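You operate a simulated robot arm through the tools that you are given. There is no shell and no other tool.

The job below is to be done with a simulated two-armed robot. You get a single attempt, and the scene is never put back.

Task
On the work table, fold the towel in half.

Only the result counts: the job must be done as asked and must still hold three seconds after the hand-in. Knocking over, shifting, dropping, spilling or breaking anything else fails it. Flat cloth is picked up by pressing the open fingertips on it (5 to 10 N) and closing them slowly along it; thin cloth reads only 2 to 8 mm in the jaws.

Robot
Two 7-joint arms with two-finger parallel grippers on one trunk, on a base that drives. Base frame: it is fixed to the floor where the robot stands at the start and does not move with it; the origin is under the middle of the robot, x ahead of it, y to its left, z up; the surface under the hand at the start is at about z = 0.8. Units: m, degrees, N and s.
The left shoulder is at the start at [0.05, 0.165, 1.08], the right one opposite. With the tool pointing down near the work surface each hand reaches from about 0.24 to 0.7 m from the robot's upright axis, wherever it stands, measured 20 degrees to its own side. Places, roughly: work table [0.7, -0.2, 0.8]. Payload 3.91 kg a hand.
The tool frame of a hand sits at the grasp point between the pads (the TCP): z along the fingers, y along the line on which they close. The tips reach 0.03 m beyond it. The gripper opens to 0.11 m. The fingers are 0.02 m wide and 0.01 m thick; the gripper's body (0.048 by 0.112 m) begins 0.055 m behind the TCP.
Orientation is that of the tool frame in the base frame, as [roll, pitch, yaw] about the fixed x, y, z axes, in that order (R = Rz(yaw) Ry(pitch) Rx(roll)). With the fingers straight down and closing along the base's y, the tool's x points along the base's -x, its y along +y and its z along -z.

Tools
- The arms move only by the tool move_arm. It takes "left_increments", "right_increments" or both (then of equal length, played together; a hand with none holds still); each is a list of rows, each a list of 7 numbers: the gripper command, from -1 (shut) to 1 (fully open), values between in proportion, then the shift along the tool's x, y, z in m, then the turn, a rotation vector about the tool's x, y, z in degrees. In form: [[jaw, x, y, z, wx, wy, wz], ...]. A call has 1 to 20 rows; each row shifts and turns the commanded pose from where the row before left it, along the tool's axes as they then stand. Each row takes 0.2 s and may step no farther than 0.05 m and 8.6 degrees from the row before; otherwise, or with a gripper value out of range, the whole call is refused. Where a pose cannot be reached the arm comes as near as it can. A force on the tool above 40 N (or 10 N above the force at the start of the call, whichever is more), or a blocked arm, ends the call early, and 0.2 s more pass. The fingers move at their own pace (about 0.045 m/s each) and stop on an object; they squeeze with about 45 N. The grip force told is the motor's: it shows also when the fingers shut on nothing. Time passes only in rows, and 0.2 s behind the last, so rows that do not move let the fingers close. It gives the time, the measured TCP pose, the force on the tool (base axes), the opening and the grip force at its end, in the units of the frame above (readings bear some noise), with the torque about the TCP (base axes, N m) and any sound that the robot's microphone picked up.
- Cameras (640 x 400 px; columns grow to the right, rows downward): "scene" is now at [0.1272, -0.0107, 1.2384]; the picture's right is [-0.10, -1.00, 0.00], its down [-0.69, 0.07, -0.72] and it looks along [0.72, -0.07, -0.69] (base axes); focal length 249 px, centre (320, 200). "left" rides on the left gripper at [0.072, -0.017, -0.103] in its tool frame; the picture's right is [0.23, 0.97, 0.00], its down [-0.76, 0.18, -0.62] and it looks along [-0.61, 0.14, 0.78] (tool axes); focal length 222 px, centre (320, 200). "right" rides on the right gripper at [0.072, 0.017, -0.103] in its tool frame; the picture's right is [-0.23, 0.97, 0.00], its down [-0.76, -0.18, -0.62] and it looks along [-0.61, -0.14, 0.78] (tool axes); focal length 222 px, centre (320, 200). There is no depth. A picture from a camera that has moved, and an enlarged one, comes with that camera's place and axes in the base frame and with its lens. The place of the scene camera against the robot may be out by one fixed shift of up to 0.025 m in any direction.
- capture(camera): a new picture of that camera. It takes no simulated time.
- slide_trunk(by): slides the trunk up (or, below 0, down) by that many m; the arms and the scene camera ride with it, the base frame stays. It gives what a move gives, with no picture.
- steer(legs): drives the robot by 1 to 6 legs, each [ahead, left, turn to the left] in m, m and degrees, along the robot's own axes; the way and the turn of a leg run together, so that a leg with both is an arc; at most 1.5 m and 180 degrees a leg. The arms and the cameras ride along, it lands a little off, and it stops where it bumps. It gives what a move gives.
- turn_head(pan, tilt): turns the head with the scene camera to pan (to the left, within 80 degrees either way) and tilt (down, from -29 to 69), counted from straight ahead of the robot. It gives what a move gives.
- enlarge(camera, box): a new picture of the part [left, top, right, bottom] of that camera's present view, enlarged. It takes no simulated time.
- sign_off(): hands the job in; it is judged then, once.

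Nothing tells you exact positions but the pictures and the camera data. Unless the task says otherwise, let go and move clear before handing in.

The tools are called after ">>>" by a JSON object that holds its "api" and its "payload". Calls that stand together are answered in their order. move_arm: Moves the arms, as the interface text tells. Its arguments: {"type":"object","properties":{"left_increments":{"type":"array","items":{"type":"array","items":{"type":"number"}}},"right_increments":{"type":"array","items":{"type":"array","items":{"type":"number"}}}},"required":[]} The other tools are called the same way: slide_trunk (by) slides the trunk up or down; steer (legs) drives the base; turn_head (pan, tilt) turns the head that bears the scene camera; capture (camera) takes a picture; enlarge (camera, box) takes an enlarged picture of a part of a camera's view; sign_off () hands the job in.

At the start:

```text
time: 0.0
left_eef_pos: [0.5159, 0.1774, 0.9392]
left_ee_rot: [-180.0, -0.1, -179.8]
left_wrist_force: [0.1, -0.4, -0.5]
left_wrist_torque: [0.02, 0.03, 0.02]
left_width: 0.1101
left_grasp_force: 0.0
right_eef_pos: [0.4069, -0.2425, 0.9999]
right_ee_rot: [180.0, -0.1, -179.9]
right_wrist_force: [-0.2, 0.3, -0.2]
right_wrist_torque: [-0.02, -0.01, 0.01]
right_width: 0.1101
right_grasp_force: 0.1
trunk travel left (down, up): [-0.3, 0.203]
robot x, y, heading: [0.0032, -0.0005, 0.0]
head pan, tilt: [-5.5, 43.9]
```

scene: 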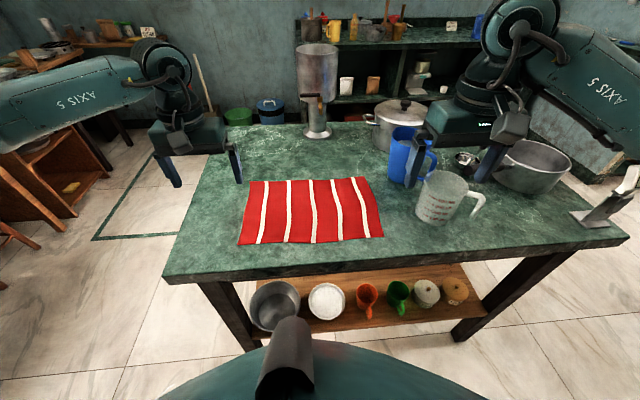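
right: 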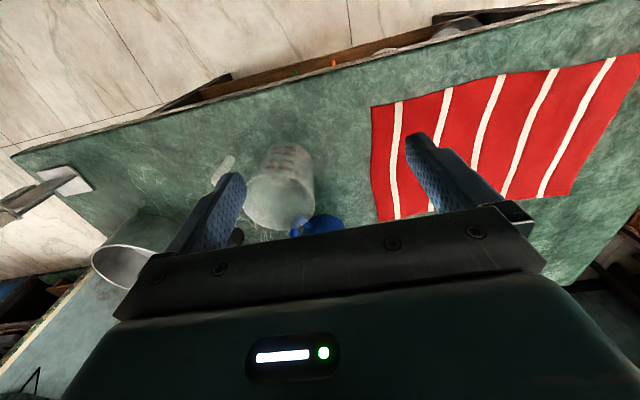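
left: 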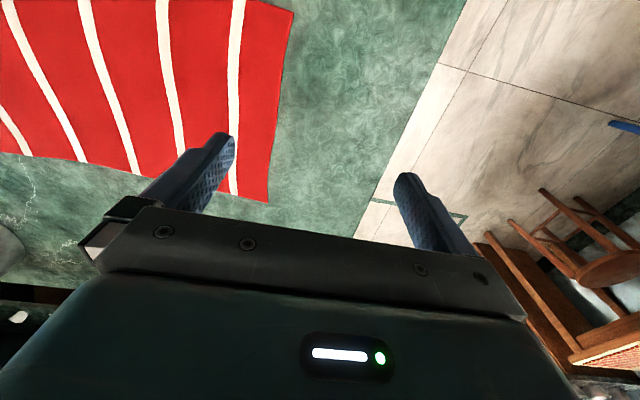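

The towel lies near the robot-side edge of the table, at about x 0.44–0.65 and y -0.18–0.135. A blue pitcher and a measuring cup stand just to its right, so I'll look closer before moving.

>>> {"api": "enlarge", "payload": {"camera": "scene", "box": [220, 100, 500, 275]}}

>>> {"api": "enlarge", "payload": {"camera": "right", "box": [180, 40, 640, 320]}}

>>> {"api": "enlarge", "payload": {"camera": "left", "box": [0, 0, 400, 250]}}

```text
2.29 times, centred on (360, 188) of scene
camera zoom: at [0.1272, -0.0107, 1.2384], right [-0.1, -1.0, 0.0], down [-0.69, 0.07, -0.72], along [0.72, -0.07, -0.69], focal length 568 px, centre (229, 229)
```

zoom: 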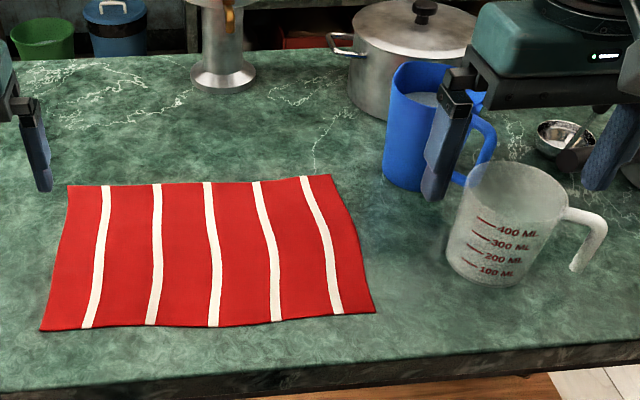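

```text
1.39 times, centred on (410, 180) of right
camera zoom: at [0.3347, -0.2253, 1.1027], right [0.23, 0.97, 0.0], down [0.76, -0.18, 0.62], along [0.61, -0.14, -0.78], focal length 309 px, centre (195, 228)
```

zoom: 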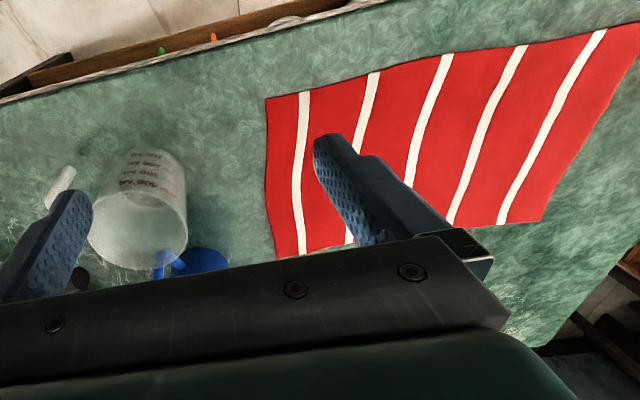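

```text
1.60 times, centred on (200, 125) of left
camera zoom: at [0.4428, 0.1609, 1.0423], right [-0.23, 0.97, 0.0], down [0.76, 0.18, 0.62], along [0.61, 0.14, -0.78], focal length 355 px, centre (512, 320)
```

zoom: 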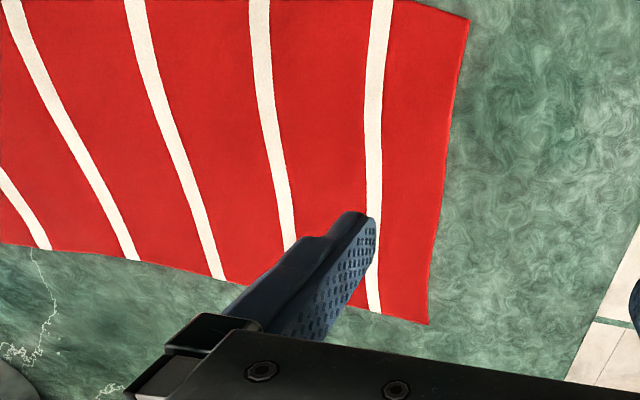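

The pitcher's nearest side is at about y -0.255, which clears the far-right corner of the towel. I'll fold the far edge toward the robot, so first both hands go above the far corners with the jaws partly closed.

>>> {"api": "move_arm", "payload": {"left_increments": [[0.5, -0.0177, -0.01034, 0.0056, 0, 0, 0], [0.1, -0.0177, -0.01034, 0.0056, 0, 0, 0], [-0.3, -0.0177, -0.01034, 0.0056, 0, 0, 0], [-0.364, -0.0177, -0.01034, 0.0056, 0, 0, 0], [-0.364, -0.0177, -0.01034, 0.0056, 0, 0, 0], [-0.364, -0.0177, -0.01034, 0.0056, 0, 0, 0], [-0.364, -0.0177, -0.01034, 0.0056, 0, 0, 0], [-0.364, 0, 0, 0, 0, 0, 0]], "right_increments": [[0.5, 0, 0.0437, 0, 0, 0, 0], [0.1, 0, 0.0437, 0, 0, 0, 0], [-0.3, -0.0466, 0, 0, 0, 0, 0], [-0.364, -0.0466, 0, 0, 0, 0, 0], [-0.364, -0.0466, 0, 0, 0, 0, 0], [-0.364, -0.0466, 0, 0, 0, 0, 0], [-0.364, -0.0466, 0, 0, 0, 0, 0], [-0.364, 0, 0, 0.03, 0, 0, 0]]}}

```text
time: 1.8
left_eef_pos: [0.6396, 0.1033, 0.9006]
left_ee_rot: [180.0, 0.1, 180.0]
left_wrist_force: [0.6, -0.1, 0.0]
left_wrist_torque: [0.01, 0.0, 0.01]
left_width: 0.035
left_grasp_force: 0.1
right_eef_pos: [0.6397, -0.1555, 0.9667]
right_ee_rot: [180.0, 0.0, -179.9]
right_wrist_force: [0.5, -0.4, -0.4]
right_wrist_torque: [0.01, 0.02, 0.05]
right_width: 0.0349
right_grasp_force: 0.0
trunk travel left (down, up): [-0.3, 0.203]
robot x, y, heading: [-0.001, 0.0014, -0.0]
head pan, tilt: [-5.5, 43.9]
```

>>> {"api": "capture", "payload": {"camera": "scene"}}

>>> {"api": "capture", "payload": {"camera": "right"}}

>>> {"api": "capture", "payload": {"camera": "left"}}

```text
taken
camera scene: at [0.1273, -0.0111, 1.2384], right [-0.1, -1.0, 0.0], down [-0.69, 0.07, -0.72], along [0.72, -0.07, -0.69], focal length 249 px, centre (320, 200)
```

scene: 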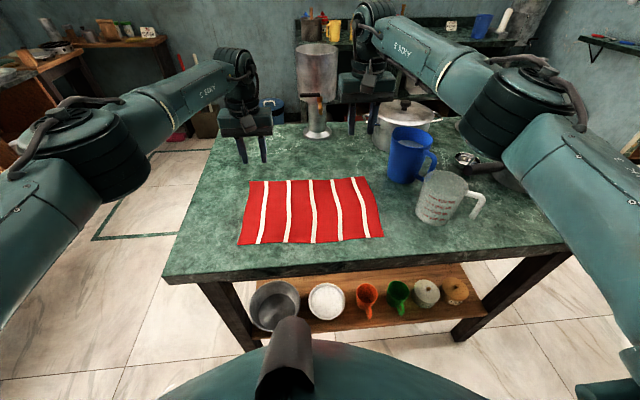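

```text
taken
camera right: at [0.5683, -0.1388, 1.0693], right [0.23, 0.97, 0.0], down [0.76, -0.18, 0.62], along [0.61, -0.14, -0.78], focal length 222 px, centre (320, 200)
```

right: 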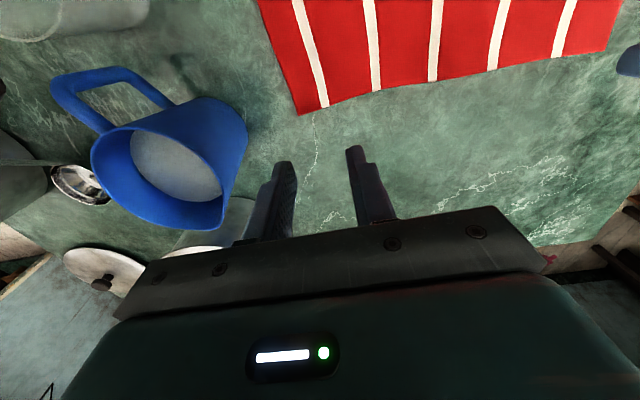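

```text
taken
camera left: at [0.5672, 0.0876, 1.0037], right [-0.23, 0.97, 0.0], down [0.76, 0.18, 0.62], along [0.61, 0.14, -0.78], focal length 222 px, centre (320, 200)
```

left: 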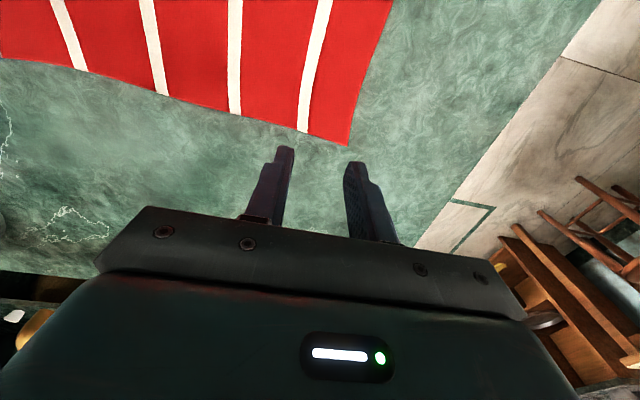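

I've refined the far corners to about (0.654, 0.135) on the left and (0.647, -0.181) on the right. I'm lowering both hands to just above the cloth, about 12 mm inside the far edge.

>>> {"api": "move_arm", "payload": {"left_increments": [[-0.364, 0.0015, 0.001, 0.01, 0, 0, 0], [-0.364, 0, 0, 0.01, 0, 0, 0], [-0.364, 0, 0, 0.01, 0, 0, 0], [-0.364, 0, 0, 0.01, 0, 0, 0], [-0.364, 0, 0, 0.01, 0, 0, 0], [-0.364, 0, 0, 0.01, 0, 0, 0], [-0.364, 0, 0, 0, 0, 0, 0]], "right_increments": [[-0.364, 0.008, 0, 0.02, 0, 0, 0], [-0.364, 0, 0, 0.025, 0, 0, 0], [-0.364, 0, 0, 0.025, 0, 0, 0], [-0.364, 0, 0, 0.025, 0, 0, 0], [-0.364, 0, 0, 0.02, 0, 0, 0], [-0.364, 0, 0, 0.0117, 0, 0, 0], [-0.364, 0, 0, 0, 0, 0, 0]]}}

>>> {"api": "capture", "payload": {"camera": "right"}}

>>> {"api": "capture", "payload": {"camera": "left"}}

```text
time: 3.4
left_eef_pos: [0.6385, 0.1065, 0.8403]
left_ee_rot: [-180.0, 0.0, -179.8]
left_wrist_force: [-0.7, -0.1, 0.1]
left_wrist_torque: [-0.01, 0.0, 0.02]
left_width: 0.0353
left_grasp_force: 0.1
right_eef_pos: [0.6312, -0.1548, 0.8426]
right_ee_rot: [-180.0, 0.0, 180.0]
right_wrist_force: [-0.4, 0.0, -0.2]
right_wrist_torque: [0.02, 0.01, -0.02]
right_width: 0.0352
right_grasp_force: 0.1
trunk travel left (down, up): [-0.3, 0.203]
robot x, y, heading: [-0.0035, 0.0004, -0.1]
head pan, tilt: [-5.5, 43.9]
```

```text
taken
camera right: at [0.5597, -0.1376, 0.9448], right [0.23, 0.97, 0.0], down [0.76, -0.18, 0.62], along [0.61, -0.14, -0.78], focal length 222 px, centre (320, 200)
```

right: 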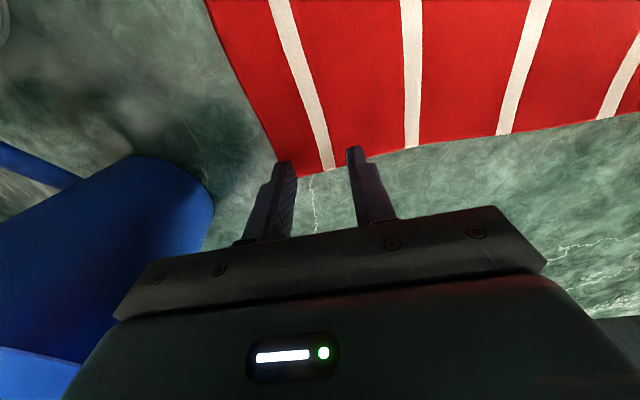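

```text
taken
camera left: at [0.5655, 0.0907, 0.9429], right [-0.23, 0.97, 0.0], down [0.76, 0.18, 0.62], along [0.61, 0.14, -0.78], focal length 222 px, centre (320, 200)
```

left: 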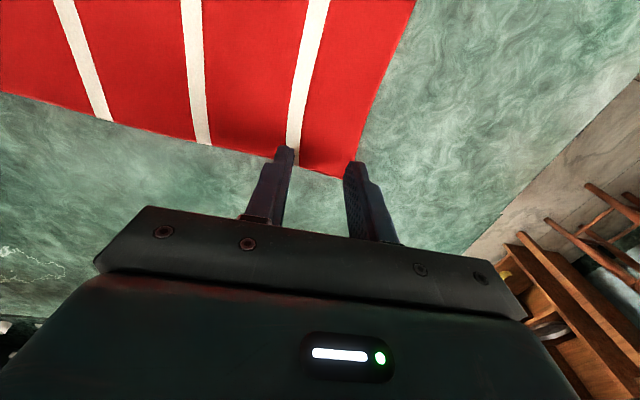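

The fingertips are about 1 cm above the towel and a little too near its side edges. I'll shift them slightly inward and toward the far edge, then feel for contact in small steps.

>>> {"api": "move_arm", "payload": {"left_increments": [[-0.364, -0.003, -0.005, 0, 0, 0, 0], [-0.364, 0, 0, 0.003, 0, 0, 0], [-0.364, 0, 0, 0.002, 0, 0, 0], [-0.364, 0, 0, 0.001, 0, 0, 0], [-0.364, 0, 0, 0, 0, 0, 0]], "right_increments": [[-0.364, -0.003, 0.005, 0, 0, 0, 0], [-0.364, 0, 0, 0.003, 0, 0, 0], [-0.364, 0, 0, 0.003, 0, 0, 0], [-0.364, 0, 0, 0.002, 0, 0, 0], [-0.364, 0, 0, 0, 0, 0, 0]]}}

```text
time: 4.6
left_eef_pos: [0.6409, 0.1015, 0.8347]
left_ee_rot: [179.9, 0.0, -180.0]
left_wrist_force: [-0.1, -0.6, 0.2]
left_wrist_torque: [0.0, -0.01, 0.02]
left_width: 0.035
left_grasp_force: 0.0
right_eef_pos: [0.6343, -0.1514, 0.8349]
right_ee_rot: [-180.0, 0.1, 180.0]
right_wrist_force: [-0.2, 0.2, 1.1]
right_wrist_torque: [0.01, 0.0, 0.0]
right_width: 0.0349
right_grasp_force: 0.0
trunk travel left (down, up): [-0.3, 0.203]
robot x, y, heading: [-0.0002, -0.001, 0.2]
head pan, tilt: [-5.5, 43.9]
```

>>> {"api": "move_arm", "payload": {"left_increments": [[-0.364, 0, 0, 0.001, 0, 0, 0], [-0.364, 0, 0, 0.001, 0, 0, 0], [-0.364, 0, 0, 0, 0, 0, 0]], "right_increments": [[-0.364, 0, 0, 0.001, 0, 0, 0], [-0.364, 0, 0, 0.001, 0, 0, 0], [-0.364, 0, 0, 0, 0, 0, 0]]}}

```text
time: 5.4
left_eef_pos: [0.6415, 0.1009, 0.8315]
left_ee_rot: [180.0, 0.0, -179.8]
left_wrist_force: [-0.6, 0.1, 0.0]
left_wrist_torque: [0.0, 0.0, -0.01]
left_width: 0.035
left_grasp_force: 0.1
right_eef_pos: [0.6353, -0.1502, 0.8334]
right_ee_rot: [180.0, 0.0, -180.0]
right_wrist_force: [-0.4, -0.5, 0.6]
right_wrist_torque: [0.0, 0.0, -0.01]
right_width: 0.0349
right_grasp_force: 0.1
trunk travel left (down, up): [-0.3, 0.203]
robot x, y, heading: [0.002, -0.0011, -0.3]
head pan, tilt: [-5.5, 43.9]
```

>>> {"api": "move_arm", "payload": {"left_increments": [[-0.364, 0, 0, 0.001, 0, 0, 0], [-0.364, 0, 0, 0.001, 0, 0, 0], [-0.364, 0, 0, 0, 0, 0, 0]], "right_increments": [[-0.364, 0, 0, 0.001, 0, 0, 0], [-0.364, 0, 0, 0.001, 0, 0, 0], [-0.364, 0, 0, 0, 0, 0, 0]]}}

```text
time: 6.2
left_eef_pos: [0.6402, 0.1007, 0.8323]
left_ee_rot: [-180.0, 0.1, -179.9]
left_wrist_force: [1.0, 0.4, 2.9]
left_wrist_torque: [0.02, -0.03, 0.01]
left_width: 0.0348
left_grasp_force: 0.0
right_eef_pos: [0.6356, -0.1491, 0.831]
right_ee_rot: [180.0, 0.1, -179.9]
right_wrist_force: [0.8, 0.0, 6.5]
right_wrist_torque: [-0.06, 0.01, -0.01]
right_width: 0.0352
right_grasp_force: 0.1
trunk travel left (down, up): [-0.3, 0.203]
robot x, y, heading: [-0.003, -0.0052, 0.1]
head pan, tilt: [-5.5, 43.9]
```

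Both hands are touching the cloth, at 2.9 N left and 6.5 N right. I'll press the left a little more, then close both slowly along the cloth.

>>> {"api": "move_arm", "payload": {"left_increments": [[-0.364, 0, 0, 0.001, 0, 0, 0], [-0.364, 0, 0, 0, 0, 0, 0]], "right_increments": [[-0.364, 0, 0, 0.0002, 0, 0, 0], [-0.364, 0, 0, 0, 0, 0, 0]]}}

```text
time: 6.8
left_eef_pos: [0.6421, 0.1013, 0.8311]
left_ee_rot: [-180.0, 0.3, -179.8]
left_wrist_force: [2.4, 0.1, 16.0]
left_wrist_torque: [0.14, -0.05, -0.09]
left_width: 0.0348
left_grasp_force: 0.0
right_eef_pos: [0.6331, -0.1501, 0.831]
right_ee_rot: [-180.0, 0.0, -180.0]
right_wrist_force: [0.5, -1.0, 2.2]
right_wrist_torque: [0.02, 0.01, 0.0]
right_width: 0.0352
right_grasp_force: 0.2
trunk travel left (down, up): [-0.3, 0.203]
robot x, y, heading: [-0.0018, 0.0029, -0.1]
head pan, tilt: [-5.5, 43.9]
```

>>> {"api": "move_arm", "payload": {"left_increments": [[-0.364, 0, 0, -0.0006, 0, 0, 0], [-0.364, 0, 0, 0, 0, 0, 0]], "right_increments": [[-0.364, 0, 0, 0.0005, 0, 0, 0], [-0.364, 0, 0, 0, 0, 0, 0]]}}

```text
time: 7.4
left_eef_pos: [0.6399, 0.1002, 0.8312]
left_ee_rot: [-180.0, 0.2, -179.9]
left_wrist_force: [3.9, 1.0, 16.6]
left_wrist_torque: [0.14, -0.04, -0.02]
left_width: 0.035
left_grasp_force: 0.1
right_eef_pos: [0.6331, -0.1498, 0.8326]
right_ee_rot: [-180.0, 0.1, 179.9]
right_wrist_force: [0.8, -0.4, 2.6]
right_wrist_torque: [-0.04, 0.01, 0.0]
right_width: 0.0348
right_grasp_force: 0.1
trunk travel left (down, up): [-0.3, 0.203]
robot x, y, heading: [-0.0008, -0.0045, 0.1]
head pan, tilt: [-5.5, 43.9]
```

>>> {"api": "move_arm", "payload": {"left_increments": [[-0.364, 0, 0, -0.0005, 0, 0, 0], [-0.364, 0, 0, 0, 0, 0, 0], [-0.364, 0, 0, 0, 0, 0, 0]], "right_increments": [[-0.364, 0, 0, 0.0005, 0, 0, 0], [-0.364, 0, 0, 0, 0, 0, 0], [-0.364, 0, 0, 0, 0, 0, 0]]}}

```text
time: 8.2
left_eef_pos: [0.6397, 0.1005, 0.8316]
left_ee_rot: [179.9, 0.1, -179.9]
left_wrist_force: [1.2, -0.3, 5.5]
left_wrist_torque: [0.0, 0.0, -0.01]
left_width: 0.0347
left_grasp_force: 0.0
right_eef_pos: [0.6346, -0.1506, 0.832]
right_ee_rot: [180.0, 0.1, 180.0]
right_wrist_force: [-1.4, -0.9, 8.0]
right_wrist_torque: [-0.08, 0.04, 0.05]
right_width: 0.035
right_grasp_force: 0.0
trunk travel left (down, up): [-0.3, 0.203]
robot x, y, heading: [0.002, 0.0003, 0.2]
head pan, tilt: [-5.5, 43.9]
```

The forces are now 5.5 N and 8 N, both within range, so I'm closing slowly.

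>>> {"api": "move_arm", "payload": {"left_increments": [[-0.42, 0, 0, 0, 0, 0, 0], [-0.48, 0, 0, 0, 0, 0, 0], [-0.54, 0, 0, 0, 0, 0, 0], [-0.6, 0, 0, 0, 0, 0, 0]], "right_increments": [[-0.42, 0, 0, 0, 0, 0, 0], [-0.48, 0, 0, 0, 0, 0, 0], [-0.54, 0, 0, 0, 0, 0, 0], [-0.6, 0, 0, 0, 0, 0, 0]]}}

>>> {"api": "capture", "payload": {"camera": "right"}}

>>> {"api": "capture", "payload": {"camera": "left"}}

```text
time: 9.2
left_eef_pos: [0.6404, 0.1017, 0.8316]
left_ee_rot: [180.0, 0.0, -179.8]
left_wrist_force: [-0.5, -1.3, 1.5]
left_wrist_torque: [-0.01, 0.01, 0.0]
left_width: 0.0223
left_grasp_force: 0.7
right_eef_pos: [0.6354, -0.1488, 0.8319]
right_ee_rot: [180.0, 0.1, -180.0]
right_wrist_force: [-0.1, 1.2, 10.2]
right_wrist_torque: [-0.03, -0.01, 0.02]
right_width: 0.0214
right_grasp_force: 0.0
trunk travel left (down, up): [-0.3, 0.203]
robot x, y, heading: [-0.0018, -0.0024, -0.1]
head pan, tilt: [-5.5, 43.9]
```

```text
taken
camera right: at [0.5626, -0.1317, 0.9346], right [0.23, 0.97, 0.0], down [0.76, -0.18, 0.62], along [0.61, -0.14, -0.78], focal length 222 px, centre (320, 200)
```

right: 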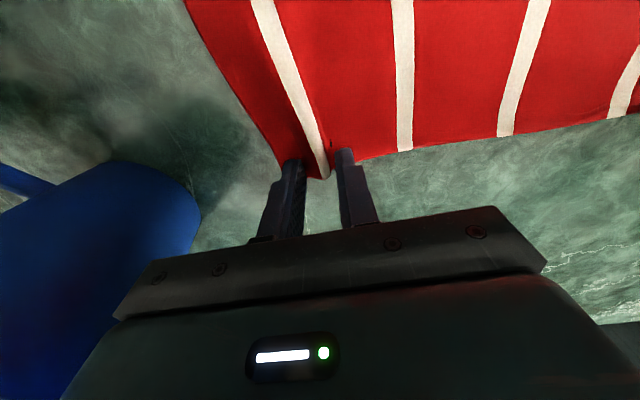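

```text
taken
camera left: at [0.5674, 0.085, 0.9341], right [-0.23, 0.97, 0.0], down [0.76, 0.18, 0.62], along [0.61, 0.14, -0.78], focal length 222 px, centre (320, 200)
```

left: 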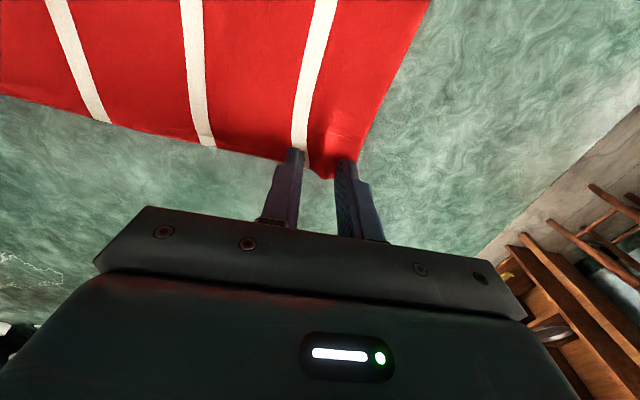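

The cloth is buckling up between the fingers on both sides. Left pressure has dropped, so I'll press it slightly and keep closing.

>>> {"api": "move_arm", "payload": {"left_increments": [[-0.6, 0, 0, 0.0005, 0, 0, 0], [-0.65, 0, 0, 0, 0, 0, 0], [-0.7, 0, 0, 0, 0, 0, 0], [-0.75, 0, 0, 0, 0, 0, 0], [-0.8, 0, 0, 0, 0, 0, 0]], "right_increments": [[-0.6, 0, 0, 0, 0, 0, 0], [-0.65, 0, 0, 0, 0, 0, 0], [-0.7, 0, 0, 0, 0, 0, 0], [-0.75, 0, 0, 0, 0, 0, 0], [-0.8, 0, 0, 0, 0, 0, 0]]}}

>>> {"api": "enlarge", "payload": {"camera": "right", "box": [200, 60, 440, 210]}}

>>> {"api": "enlarge", "payload": {"camera": "left", "box": [200, 60, 440, 210]}}

```text
time: 10.4
left_eef_pos: [0.64, 0.1, 0.8327]
left_ee_rot: [-180.0, 0.1, 180.0]
left_wrist_force: [0.2, -2.8, 1.9]
left_wrist_torque: [-0.06, 0.0, 0.02]
left_width: 0.0117
left_grasp_force: 1.0
right_eef_pos: [0.6354, -0.1487, 0.8316]
right_ee_rot: [180.0, 0.0, 180.0]
right_wrist_force: [0.9, 0.9, 13.2]
right_wrist_torque: [-0.02, -0.03, 0.0]
right_width: 0.0117
right_grasp_force: 0.1
trunk travel left (down, up): [-0.3, 0.203]
robot x, y, heading: [0.0001, -0.003, 0.0]
head pan, tilt: [-5.5, 43.9]
```

```text
2.67 times, centred on (320, 135) of right
camera zoom: at [0.5626, -0.1319, 0.9346], right [0.23, 0.97, 0.0], down [0.76, -0.18, 0.62], along [0.61, -0.14, -0.78], focal length 592 px, centre (320, 373)
```

zoom: 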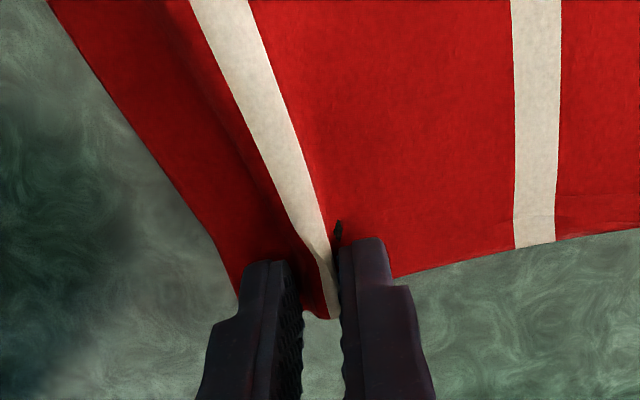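

```text
2.67 times, centred on (320, 135) of left
camera zoom: at [0.5676, 0.0846, 0.9342], right [-0.23, 0.97, 0.0], down [0.76, 0.18, 0.62], along [0.61, 0.14, -0.78], focal length 592 px, centre (320, 373)
```

zoom: 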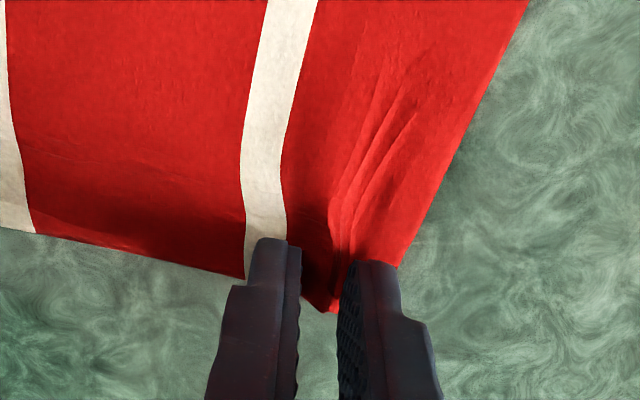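

>>> {"api": "move_arm", "payload": {"left_increments": [[-0.8, 0, 0, 0.0005, 0, 0, 0], [-0.84, 0, 0, 0, 0, 0, 0], [-0.88, 0, 0, 0, 0, 0, 0], [-0.92, 0, 0, 0, 0, 0, 0], [-0.96, 0, 0, 0, 0, 0, 0], [-1, 0, 0, 0, 0, 0, 0], [-1, 0, 0, 0, 0, 0, 0]], "right_increments": [[-0.8, 0, 0, -0.0003, 0, 0, 0], [-0.84, 0, 0, 0, 0, 0, 0], [-0.88, 0, 0, 0, 0, 0, 0], [-0.92, 0, 0, 0, 0, 0, 0], [-0.96, 0, 0, 0, 0, 0, 0], [-1, 0, 0, 0, 0, 0, 0], [-1, 0, 0, 0, 0, 0, 0]]}}

>>> {"api": "enlarge", "payload": {"camera": "right", "box": [200, 60, 440, 210]}}

>>> {"api": "enlarge", "payload": {"camera": "left", "box": [200, 60, 440, 210]}}

```text
time: 12.0
left_eef_pos: [0.6399, 0.1004, 0.8319]
left_ee_rot: [-179.9, 0.2, 180.0]
left_wrist_force: [0.1, -12.8, 10.0]
left_wrist_torque: [-0.37, 0.08, 0.1]
left_width: 0.002
left_grasp_force: 41.8
right_eef_pos: [0.634, -0.1496, 0.8322]
right_ee_rot: [179.9, 0.1, -179.9]
right_wrist_force: [-0.4, 11.0, 5.3]
right_wrist_torque: [0.26, 0.06, -0.06]
right_width: 0.0023
right_grasp_force: 41.3
trunk travel left (down, up): [-0.3, 0.203]
robot x, y, heading: [0.0006, 0.0009, 0.0]
head pan, tilt: [-5.5, 43.9]
```

```text
2.67 times, centred on (320, 135) of right
camera zoom: at [0.5627, -0.1322, 0.9347], right [0.23, 0.97, 0.0], down [0.76, -0.18, 0.62], along [0.61, -0.14, -0.78], focal length 592 px, centre (320, 373)
```

zoom: 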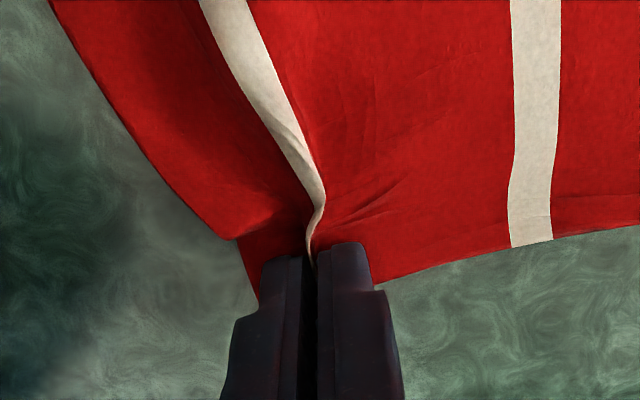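

```text
2.67 times, centred on (320, 135) of left
camera zoom: at [0.5671, 0.0843, 0.9339], right [-0.23, 0.97, 0.0], down [0.76, 0.18, 0.62], along [0.61, 0.14, -0.78], focal length 592 px, centre (320, 373)
```

zoom: 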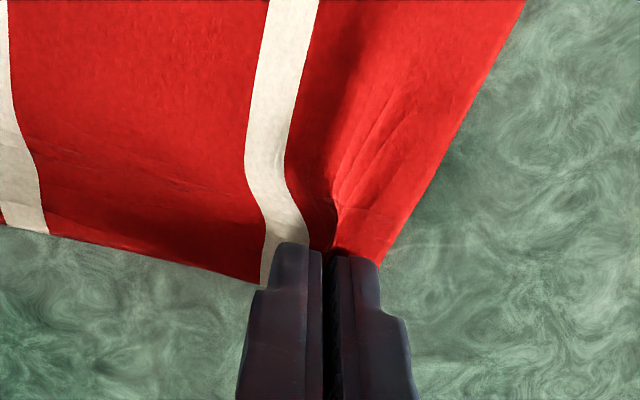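

Both jaws read about 2 mm under full grip, so each holds a fold of cloth. I'm starting the fold by lifting slowly along an arc, easing the hands inward a few mm to relieve the sideways tension.

>>> {"api": "move_arm", "payload": {"left_increments": [[-1, 0.00178, -0.001, -0.01134, 0, -1.875, 0], [-1, 0.00298, -0.001, -0.01124, 0, -1.875, 0], [-1, 0.00418, -0.001, -0.01102, 0, -1.875, 0], [-1, 0, 0, 0, 0, 0, 0]], "right_increments": [[-1, 0.00178, 0.001, -0.01134, 0, -1.875, 0], [-1, 0.00298, 0.001, -0.01124, 0, -1.875, 0], [-1, 0.00418, 0.001, -0.01102, 0, -1.875, 0], [-1, 0, 0, 0, 0, 0, 0]]}}

>>> {"api": "capture", "payload": {"camera": "scene"}}

>>> {"api": "capture", "payload": {"camera": "right"}}

>>> {"api": "capture", "payload": {"camera": "left"}}

```text
time: 13.0
left_eef_pos: [0.6284, 0.0988, 0.8644]
left_ee_rot: [-180.0, 5.6, -179.9]
left_wrist_force: [0.7, -7.3, -0.8]
left_wrist_torque: [-0.2, 0.0, 0.03]
left_width: 0.0021
left_grasp_force: 41.9
right_eef_pos: [0.6256, -0.1473, 0.8629]
right_ee_rot: [179.9, 5.8, -180.0]
right_wrist_force: [-0.3, 6.5, 0.5]
right_wrist_torque: [0.24, 0.0, 0.01]
right_width: 0.0022
right_grasp_force: 41.9
trunk travel left (down, up): [-0.3, 0.203]
robot x, y, heading: [0.0027, 0.0025, -0.1]
head pan, tilt: [-5.5, 43.9]
```

```text
taken
camera scene: at [0.1273, -0.0107, 1.2384], right [-0.1, -1.0, 0.0], down [-0.69, 0.07, -0.72], along [0.72, -0.07, -0.69], focal length 249 px, centre (320, 200)
```

scene: 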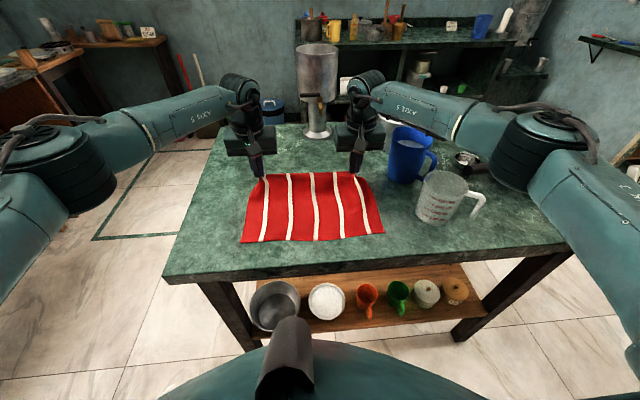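

```text
taken
camera right: at [0.544, -0.1308, 0.9588], right [0.23, 0.97, 0.02], down [0.7, -0.18, 0.7], along [0.68, -0.14, -0.72], focal length 222 px, centre (320, 200)
```

right: 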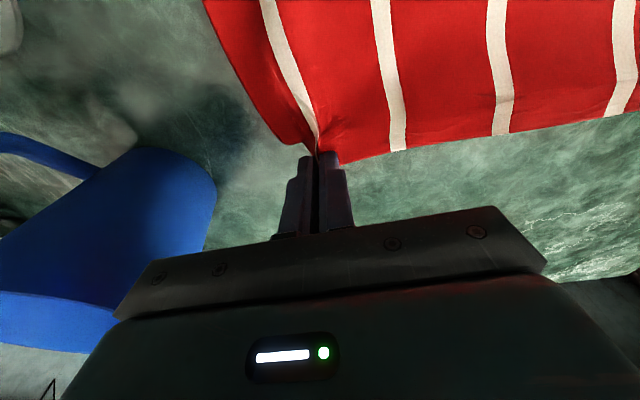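

```text
taken
camera left: at [0.5474, 0.0825, 0.9587], right [-0.23, 0.97, -0.02], down [0.7, 0.18, 0.7], along [0.68, 0.14, -0.72], focal length 222 px, centre (320, 200)
```

left: 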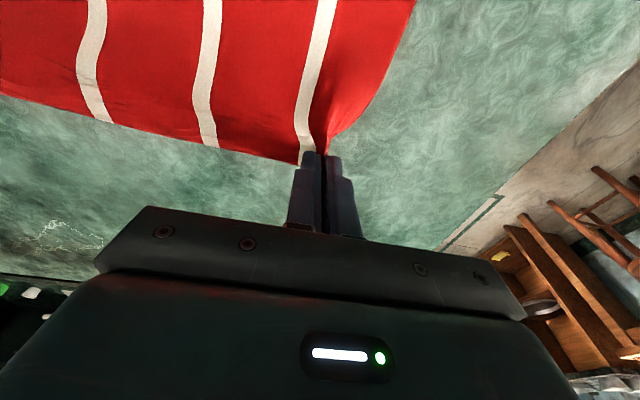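

Both hands hold the cloth and the tilt is going the right way. I'm continuing the arc up to the top.

>>> {"api": "move_arm", "payload": {"left_increments": [[-1, 0.00534, -0.0005, -0.01071, 0, -1.875, 0], [-1, 0.00644, -0.0005, -0.01033, 0, -1.875, 0], [-1, 0.00748, 0, -0.00984, 0, -1.875, 0], [-1, 0.00846, 0, -0.00928, 0, -1.875, 0], [-1, 0.00934, 0, -0.00864, 0, -1.875, 0], [-1, 0.01016, 0, -0.00791, 0, -1.875, 0], [-1, 0.01085, 0, -0.00712, 0, -1.875, 0], [-1, 0.01146, 0, -0.00625, 0, -1.875, 0], [-1, 0.01193, 0, -0.00535, 0, -1.875, 0], [-1, 0, 0, 0, 0, 0, 0]], "right_increments": [[-1, 0.00534, 0.0005, -0.01071, 0, -1.875, 0], [-1, 0.00644, 0.0005, -0.01033, 0, -1.875, 0], [-1, 0.00748, 0, -0.00984, 0, -1.875, 0], [-1, 0.00846, 0, -0.00928, 0, -1.875, 0], [-1, 0.00934, 0, -0.00864, 0, -1.875, 0], [-1, 0.01016, 0, -0.00791, 0, -1.875, 0], [-1, 0.01085, 0, -0.00712, 0, -1.875, 0], [-1, 0.01146, 0, -0.00625, 0, -1.875, 0], [-1, 0.01193, 0, -0.00535, 0, -1.875, 0], [-1, 0, 0, 0, 0, 0, 0]]}}

>>> {"api": "enlarge", "payload": {"camera": "scene", "box": [200, 80, 440, 280]}}

>>> {"api": "capture", "payload": {"camera": "left"}}

>>> {"api": "capture", "payload": {"camera": "right"}}

```text
time: 15.2
left_eef_pos: [0.536, 0.098, 0.9167]
left_ee_rot: [179.9, 22.5, -179.9]
left_wrist_force: [0.1, -3.1, 0.3]
left_wrist_torque: [-0.13, 0.01, 0.0]
left_width: 0.0017
left_grasp_force: 42.2
right_eef_pos: [0.5301, -0.1459, 0.9167]
right_ee_rot: [180.0, 22.6, 180.0]
right_wrist_force: [-0.5, 4.0, -0.9]
right_wrist_torque: [0.07, -0.01, 0.01]
right_width: 0.0021
right_grasp_force: 42.0
trunk travel left (down, up): [-0.3, 0.203]
robot x, y, heading: [0.0019, 0.0013, -0.1]
head pan, tilt: [-5.5, 43.9]
```

```text
2.00 times, centred on (320, 180) of scene
camera zoom: at [0.1272, -0.0107, 1.2384], right [-0.1, -1.0, 0.0], down [-0.69, 0.07, -0.72], along [0.72, -0.07, -0.69], focal length 497 px, centre (320, 240)
```

zoom: 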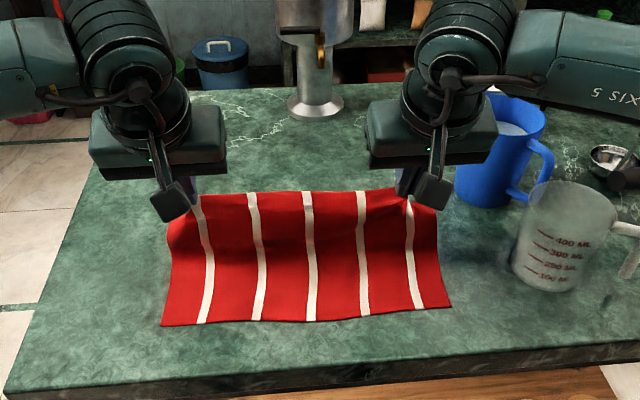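

```text
taken
camera left: at [0.4305, 0.0812, 0.9833], right [-0.21, 0.97, -0.09], down [0.46, 0.18, 0.87], along [0.86, 0.14, -0.49], focal length 222 px, centre (320, 200)
```

left: 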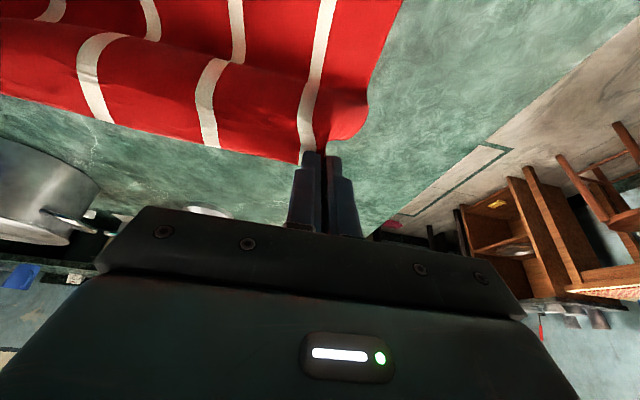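

```text
taken
camera right: at [0.4246, -0.1288, 0.9842], right [0.21, 0.97, 0.09], down [0.46, -0.18, 0.87], along [0.86, -0.14, -0.49], focal length 222 px, centre (320, 200)
```

right: 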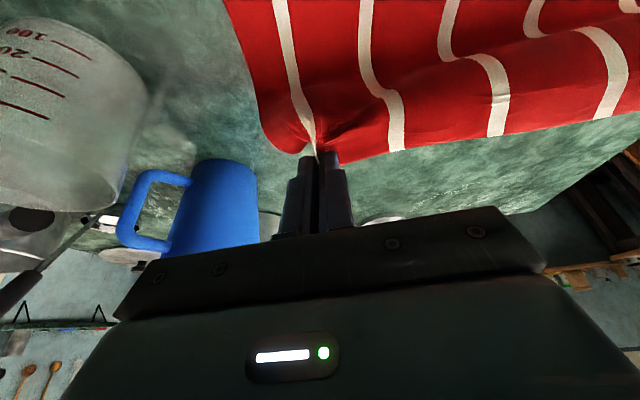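

The fold is at its top, with the near half still in place and the cloth sagging a little. I'll continue toward the near edge, tilting the fingers forward more so the edge lies the right way.

>>> {"api": "move_arm", "payload": {"left_increments": [[-1, 0.00975, 0, -0.01285, 0, -3.75, 0], [-1, 0.01352, 0, -0.00347, 0, -3.75, 0], [-1, 0.01368, 0, -0.00268, 0, -3.75, 0], [-1, 0.01377, 0, -0.00189, 0, -3.75, 0], [-1, 0.01383, 0, -0.00108, 0, -3.75, 0], [-1, 0.01384, 0, -0.00026, 0, -3.75, 0], [-1, 0, 0, 0, 0, 0, 0]], "right_increments": [[-1, 0.00975, 0, -0.01285, 0, -3.75, 0], [-1, 0.01352, 0, -0.00347, 0, -3.75, 0], [-1, 0.01368, 0, -0.00268, 0, -3.75, 0], [-1, 0.01377, 0, -0.00189, 0, -3.75, 0], [-1, 0.01383, 0, -0.00108, 0, -3.75, 0], [-1, 0.01384, 0, -0.00026, 0, -3.75, 0], [-1, 0, 0, 0, 0, 0, 0]]}}

>>> {"api": "enlarge", "payload": {"camera": "scene", "box": [200, 80, 440, 280]}}

>>> {"api": "capture", "payload": {"camera": "left"}}

>>> {"api": "capture", "payload": {"camera": "right"}}

```text
time: 16.8
left_eef_pos: [0.4594, 0.0969, 0.8948]
left_ee_rot: [180.0, 45.1, -179.9]
left_wrist_force: [-0.3, -2.7, 0.7]
left_wrist_torque: [-0.07, 0.0, -0.05]
left_width: 0.0015
left_grasp_force: 42.4
right_eef_pos: [0.4559, -0.1466, 0.8931]
right_ee_rot: [-180.0, 45.1, 180.0]
right_wrist_force: [-0.9, 3.9, -0.2]
right_wrist_torque: [0.05, 0.0, 0.12]
right_width: 0.0023
right_grasp_force: 41.9
trunk travel left (down, up): [-0.3, 0.203]
robot x, y, heading: [0.0026, -0.003, 0.2]
head pan, tilt: [-5.5, 43.9]
```

```text
2.00 times, centred on (320, 180) of scene
camera zoom: at [0.1272, -0.0107, 1.2384], right [-0.1, -1.0, 0.0], down [-0.69, 0.07, -0.72], along [0.72, -0.07, -0.69], focal length 497 px, centre (320, 240)
```

zoom: 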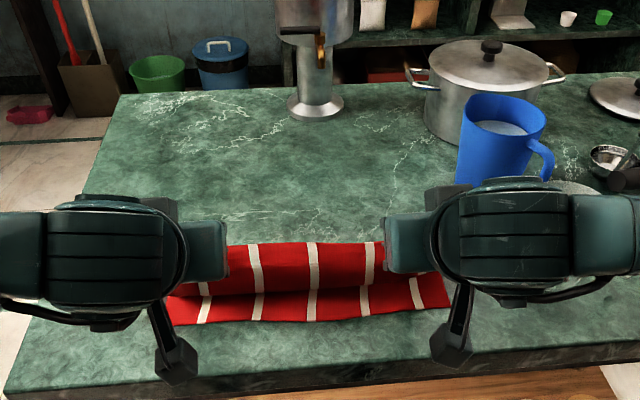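

```text
taken
camera left: at [0.335, 0.0808, 0.915], right [-0.16, 0.97, -0.16], down [0.1, 0.18, 0.98], along [0.98, 0.14, -0.12], focal length 222 px, centre (320, 200)
```

left: 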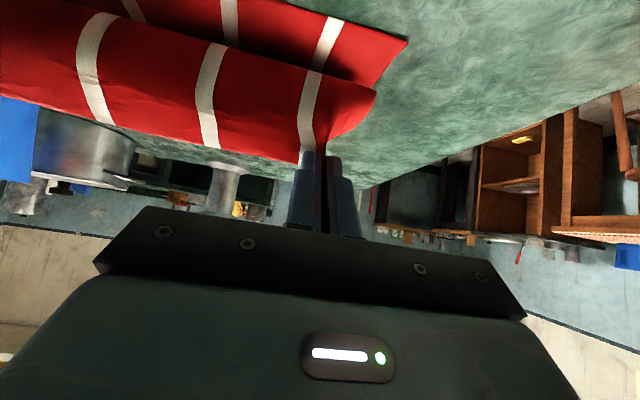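

```text
taken
camera right: at [0.3311, -0.1291, 0.9142], right [0.16, 0.97, 0.16], down [0.1, -0.18, 0.98], along [0.98, -0.14, -0.12], focal length 222 px, centre (320, 200)
```

right: 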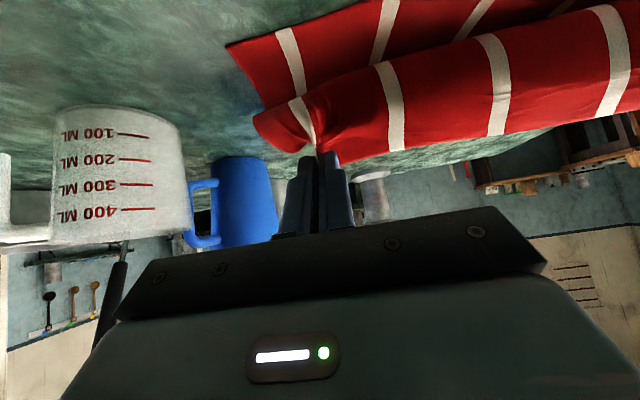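

The cloth is limp and hangs straight down from the grip, so my round path pulled the crease too far toward me. I'll go back above the middle to re-lay the bottom half, then come down along a straight diagonal instead.

>>> {"api": "move_arm", "payload": {"left_increments": [[-1, -0.01183, 0, 0.00111, 0, 0, 0], [-1, -0.01162, 0, 0.00268, 0, 0, 0], [-1, -0.01121, 0, 0.00422, 0, 0, 0], [-1, -0.01061, 0, 0.00569, 0, 0, 0], [-1, -0.00981, 0, 0.00706, 0, 0, 0], [-1, -0.00653, 0, 0.01346, 0, 0, 0], [-1, 0, 0, 0, 0, 0, 0]], "right_increments": [[-1, -0.01183, 0, 0.00111, 0, 0, 0], [-1, -0.01162, 0, 0.00268, 0, 0, 0], [-1, -0.01121, 0, 0.00422, 0, 0, 0], [-1, -0.01061, 0, 0.00569, 0, 0, 0], [-1, -0.00981, 0, 0.00706, 0, 0, 0], [-1, -0.00653, 0, 0.01346, 0, 0, 0], [-1, 0, 0, 0, 0, 0, 0]]}}

>>> {"api": "enlarge", "payload": {"camera": "scene", "box": [200, 80, 440, 280]}}

>>> {"api": "capture", "payload": {"camera": "left"}}

>>> {"api": "capture", "payload": {"camera": "right"}}

```text
time: 18.4
left_eef_pos: [0.5281, 0.0955, 0.9131]
left_ee_rot: [180.0, 45.2, -180.0]
left_wrist_force: [0.9, -1.0, 0.4]
left_wrist_torque: [-0.04, -0.02, -0.01]
left_width: 0.002
left_grasp_force: 41.7
right_eef_pos: [0.5213, -0.1452, 0.9133]
right_ee_rot: [180.0, 45.0, 180.0]
right_wrist_force: [0.2, 2.1, -0.1]
right_wrist_torque: [0.03, 0.03, 0.01]
right_width: 0.0023
right_grasp_force: 41.8
trunk travel left (down, up): [-0.3, 0.203]
robot x, y, heading: [-0.0023, -0.0004, -0.1]
head pan, tilt: [-5.5, 43.9]
```

```text
2.00 times, centred on (320, 180) of scene
camera zoom: at [0.1272, -0.0107, 1.2384], right [-0.1, -1.0, 0.0], down [-0.69, 0.07, -0.72], along [0.72, -0.07, -0.69], focal length 497 px, centre (320, 240)
```

zoom: 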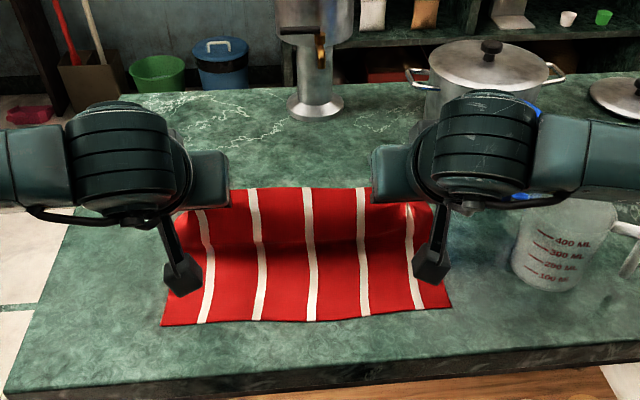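

```text
taken
camera left: at [0.404, 0.0792, 0.934], right [-0.16, 0.97, -0.16], down [0.1, 0.18, 0.98], along [0.98, 0.14, -0.12], focal length 222 px, centre (320, 200)
```

left: 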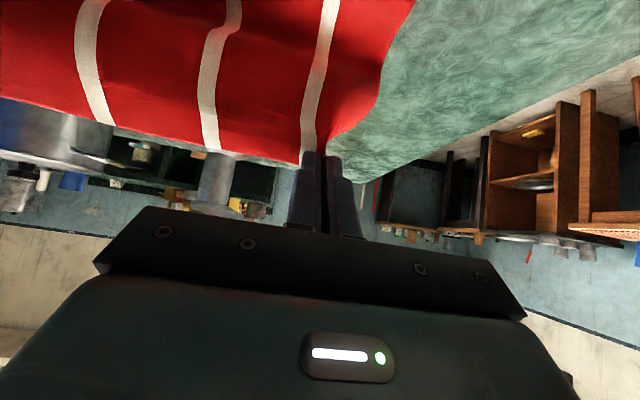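

```text
taken
camera right: at [0.3977, -0.1278, 0.9349], right [0.16, 0.97, 0.16], down [0.1, -0.18, 0.98], along [0.98, -0.14, -0.12], focal length 222 px, centre (320, 200)
```

right: 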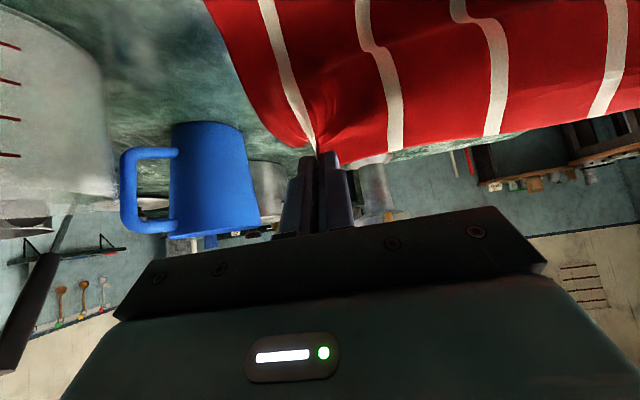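

The bottom half is flat again with its near edge in place. I'm now coming down along the diagonal while tilting the fingers forward.

>>> {"api": "move_arm", "payload": {"left_increments": [[-1, 0.00971, 0, -0.00121, 0, -2.5, 0], [-1, 0.00974, 0, -0.00151, 0, -2.5, 0], [-1, 0.0098, 0, -0.00177, 0, -2.5, 0], [-1, 0.00994, 0, -0.00199, 0, -2.5, 0], [-1, 0.0101, 0, -0.0022, 0, -2.5, 0], [-1, 0.01029, 0, -0.0024, 0, -2.5, 0], [-1, 0.01049, 0, -0.00261, 0, -2.5, 0], [-1, 0, 0, 0, 0, 0, 0]], "right_increments": [[-1, 0.00971, 0, -0.00121, 0, -2.5, 0], [-1, 0.00974, 0, -0.00151, 0, -2.5, 0], [-1, 0.0098, 0, -0.00177, 0, -2.5, 0], [-1, 0.00994, 0, -0.00199, 0, -2.5, 0], [-1, 0.0101, 0, -0.0022, 0, -2.5, 0], [-1, 0.01029, 0, -0.0024, 0, -2.5, 0], [-1, 0.01049, 0, -0.00261, 0, -2.5, 0], [-1, 0, 0, 0, 0, 0, 0]]}}

>>> {"api": "enlarge", "payload": {"camera": "scene", "box": [200, 80, 440, 280]}}

>>> {"api": "capture", "payload": {"camera": "left"}}

>>> {"api": "capture", "payload": {"camera": "right"}}

```text
time: 20.2
left_eef_pos: [0.4737, 0.0969, 0.8674]
left_ee_rot: [-180.0, 62.6, -179.9]
left_wrist_force: [0.7, -0.2, -0.3]
left_wrist_torque: [0.02, 0.03, 0.04]
left_width: 0.002
left_grasp_force: 41.8
right_eef_pos: [0.4764, -0.1323, 0.8767]
right_ee_rot: [178.0, 58.4, 179.6]
right_wrist_force: [0.0, 0.2, 0.7]
right_wrist_torque: [0.0, -0.02, 0.0]
right_width: 0.0021
right_grasp_force: 41.9
right hand out of reach, approached as far as the arm can: row 6, 7
trunk travel left (down, up): [-0.3, 0.203]
robot x, y, heading: [-0.0012, 0.0016, -0.1]
head pan, tilt: [-5.5, 43.9]
```

```text
2.00 times, centred on (320, 180) of scene
camera zoom: at [0.1272, -0.0108, 1.2384], right [-0.1, -1.0, 0.0], down [-0.69, 0.07, -0.72], along [0.72, -0.07, -0.69], focal length 497 px, centre (320, 240)
```

zoom: 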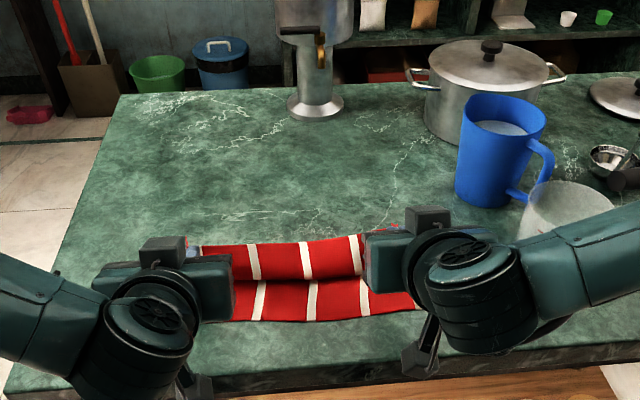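

```text
taken
camera left: at [0.3491, 0.0809, 0.8496], right [-0.11, 0.97, -0.2], down [-0.2, 0.18, 0.96], along [0.97, 0.14, 0.18], focal length 222 px, centre (320, 200)
```

left: 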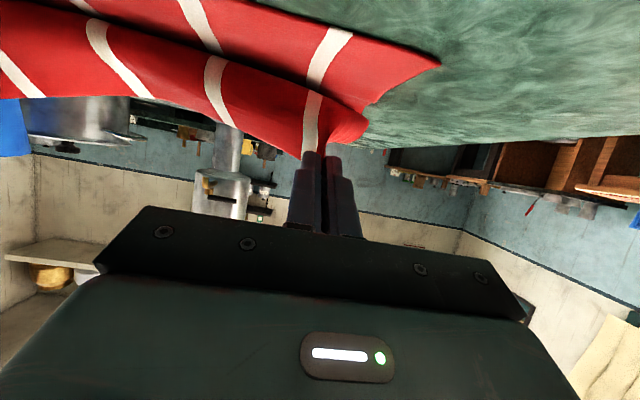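

```text
taken
camera right: at [0.3512, -0.1165, 0.8683], right [0.1, 0.97, 0.21], down [-0.13, -0.2, 0.97], along [0.99, -0.12, 0.1], focal length 222 px, centre (320, 200)
```

right: 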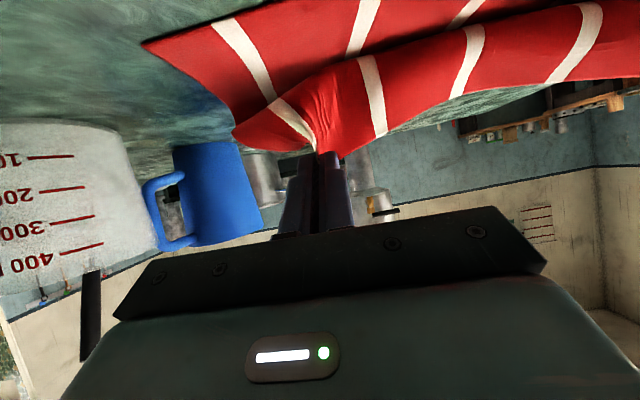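

The left arm follows, but the right arm has run out of room this close to the body. I'll retrace to the top, move the hands forward and low so the cloth is slack, back the base off a little, then lay the fold with more room.

>>> {"api": "move_arm", "payload": {"left_increments": [[-1, -0.01037, 0, 0.00307, 0, 2.5, 0], [-1, -0.01018, 0, 0.00284, 0, 2.5, 0], [-1, -0.00999, 0, 0.00263, 0, 2.5, 0], [-1, -0.00985, 0, 0.00242, 0, 2.5, 0], [-1, -0.00972, 0, 0.0022, 0, 2.5, 0], [-1, -0.00966, 0, 0.00193, 0, 2.5, 0], [-1, -0.00965, 0, 0.00163, 0, 2.5, 0], [-1, 0, 0, 0, 0, 0, 0]], "right_increments": [[-1, -0.01037, 0, 0.00307, 0, 2.5, 0], [-1, -0.01018, 0, 0.00284, 0, 2.5, 0], [-1, -0.00999, 0, 0.00263, 0, 2.5, 0], [-1, -0.00985, 0, 0.00242, 0, 2.5, 0], [-1, -0.00972, 0, 0.0022, 0, 2.5, 0], [-1, -0.00966, 0, 0.00193, 0, 2.5, 0], [-1, -0.00965, 0, 0.00163, 0, 2.5, 0], [-1, 0, 0, 0, 0, 0, 0]]}}

>>> {"api": "enlarge", "payload": {"camera": "scene", "box": [200, 80, 440, 280]}}

```text
time: 22.0
left_eef_pos: [0.5279, 0.0974, 0.9131]
left_ee_rot: [180.0, 45.1, -179.9]
left_wrist_force: [0.2, 0.2, 1.2]
left_wrist_torque: [0.02, 0.04, 0.01]
left_width: 0.0017
left_grasp_force: 41.7
right_eef_pos: [0.5326, -0.1326, 0.9192]
right_ee_rot: [178.5, 40.8, -179.6]
right_wrist_force: [0.5, 0.1, -0.5]
right_wrist_torque: [-0.02, 0.0, 0.0]
right_width: 0.002
right_grasp_force: 42.0
trunk travel left (down, up): [-0.3, 0.203]
robot x, y, heading: [-0.0003, 0.0001, -0.1]
head pan, tilt: [-5.5, 43.9]
```

```text
2.00 times, centred on (320, 180) of scene
camera zoom: at [0.1272, -0.0108, 1.2384], right [-0.1, -1.0, 0.0], down [-0.69, 0.07, -0.72], along [0.72, -0.07, -0.69], focal length 497 px, centre (320, 240)
```

zoom: 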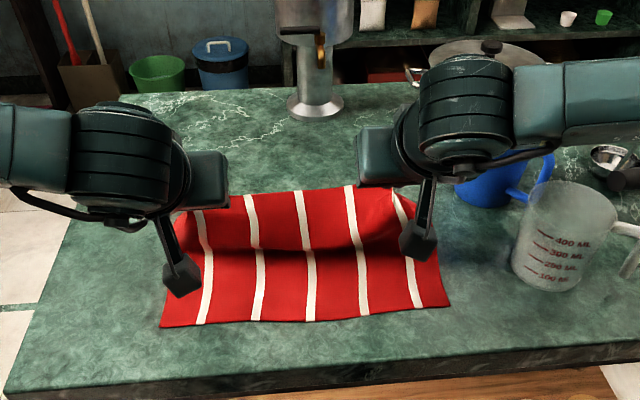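

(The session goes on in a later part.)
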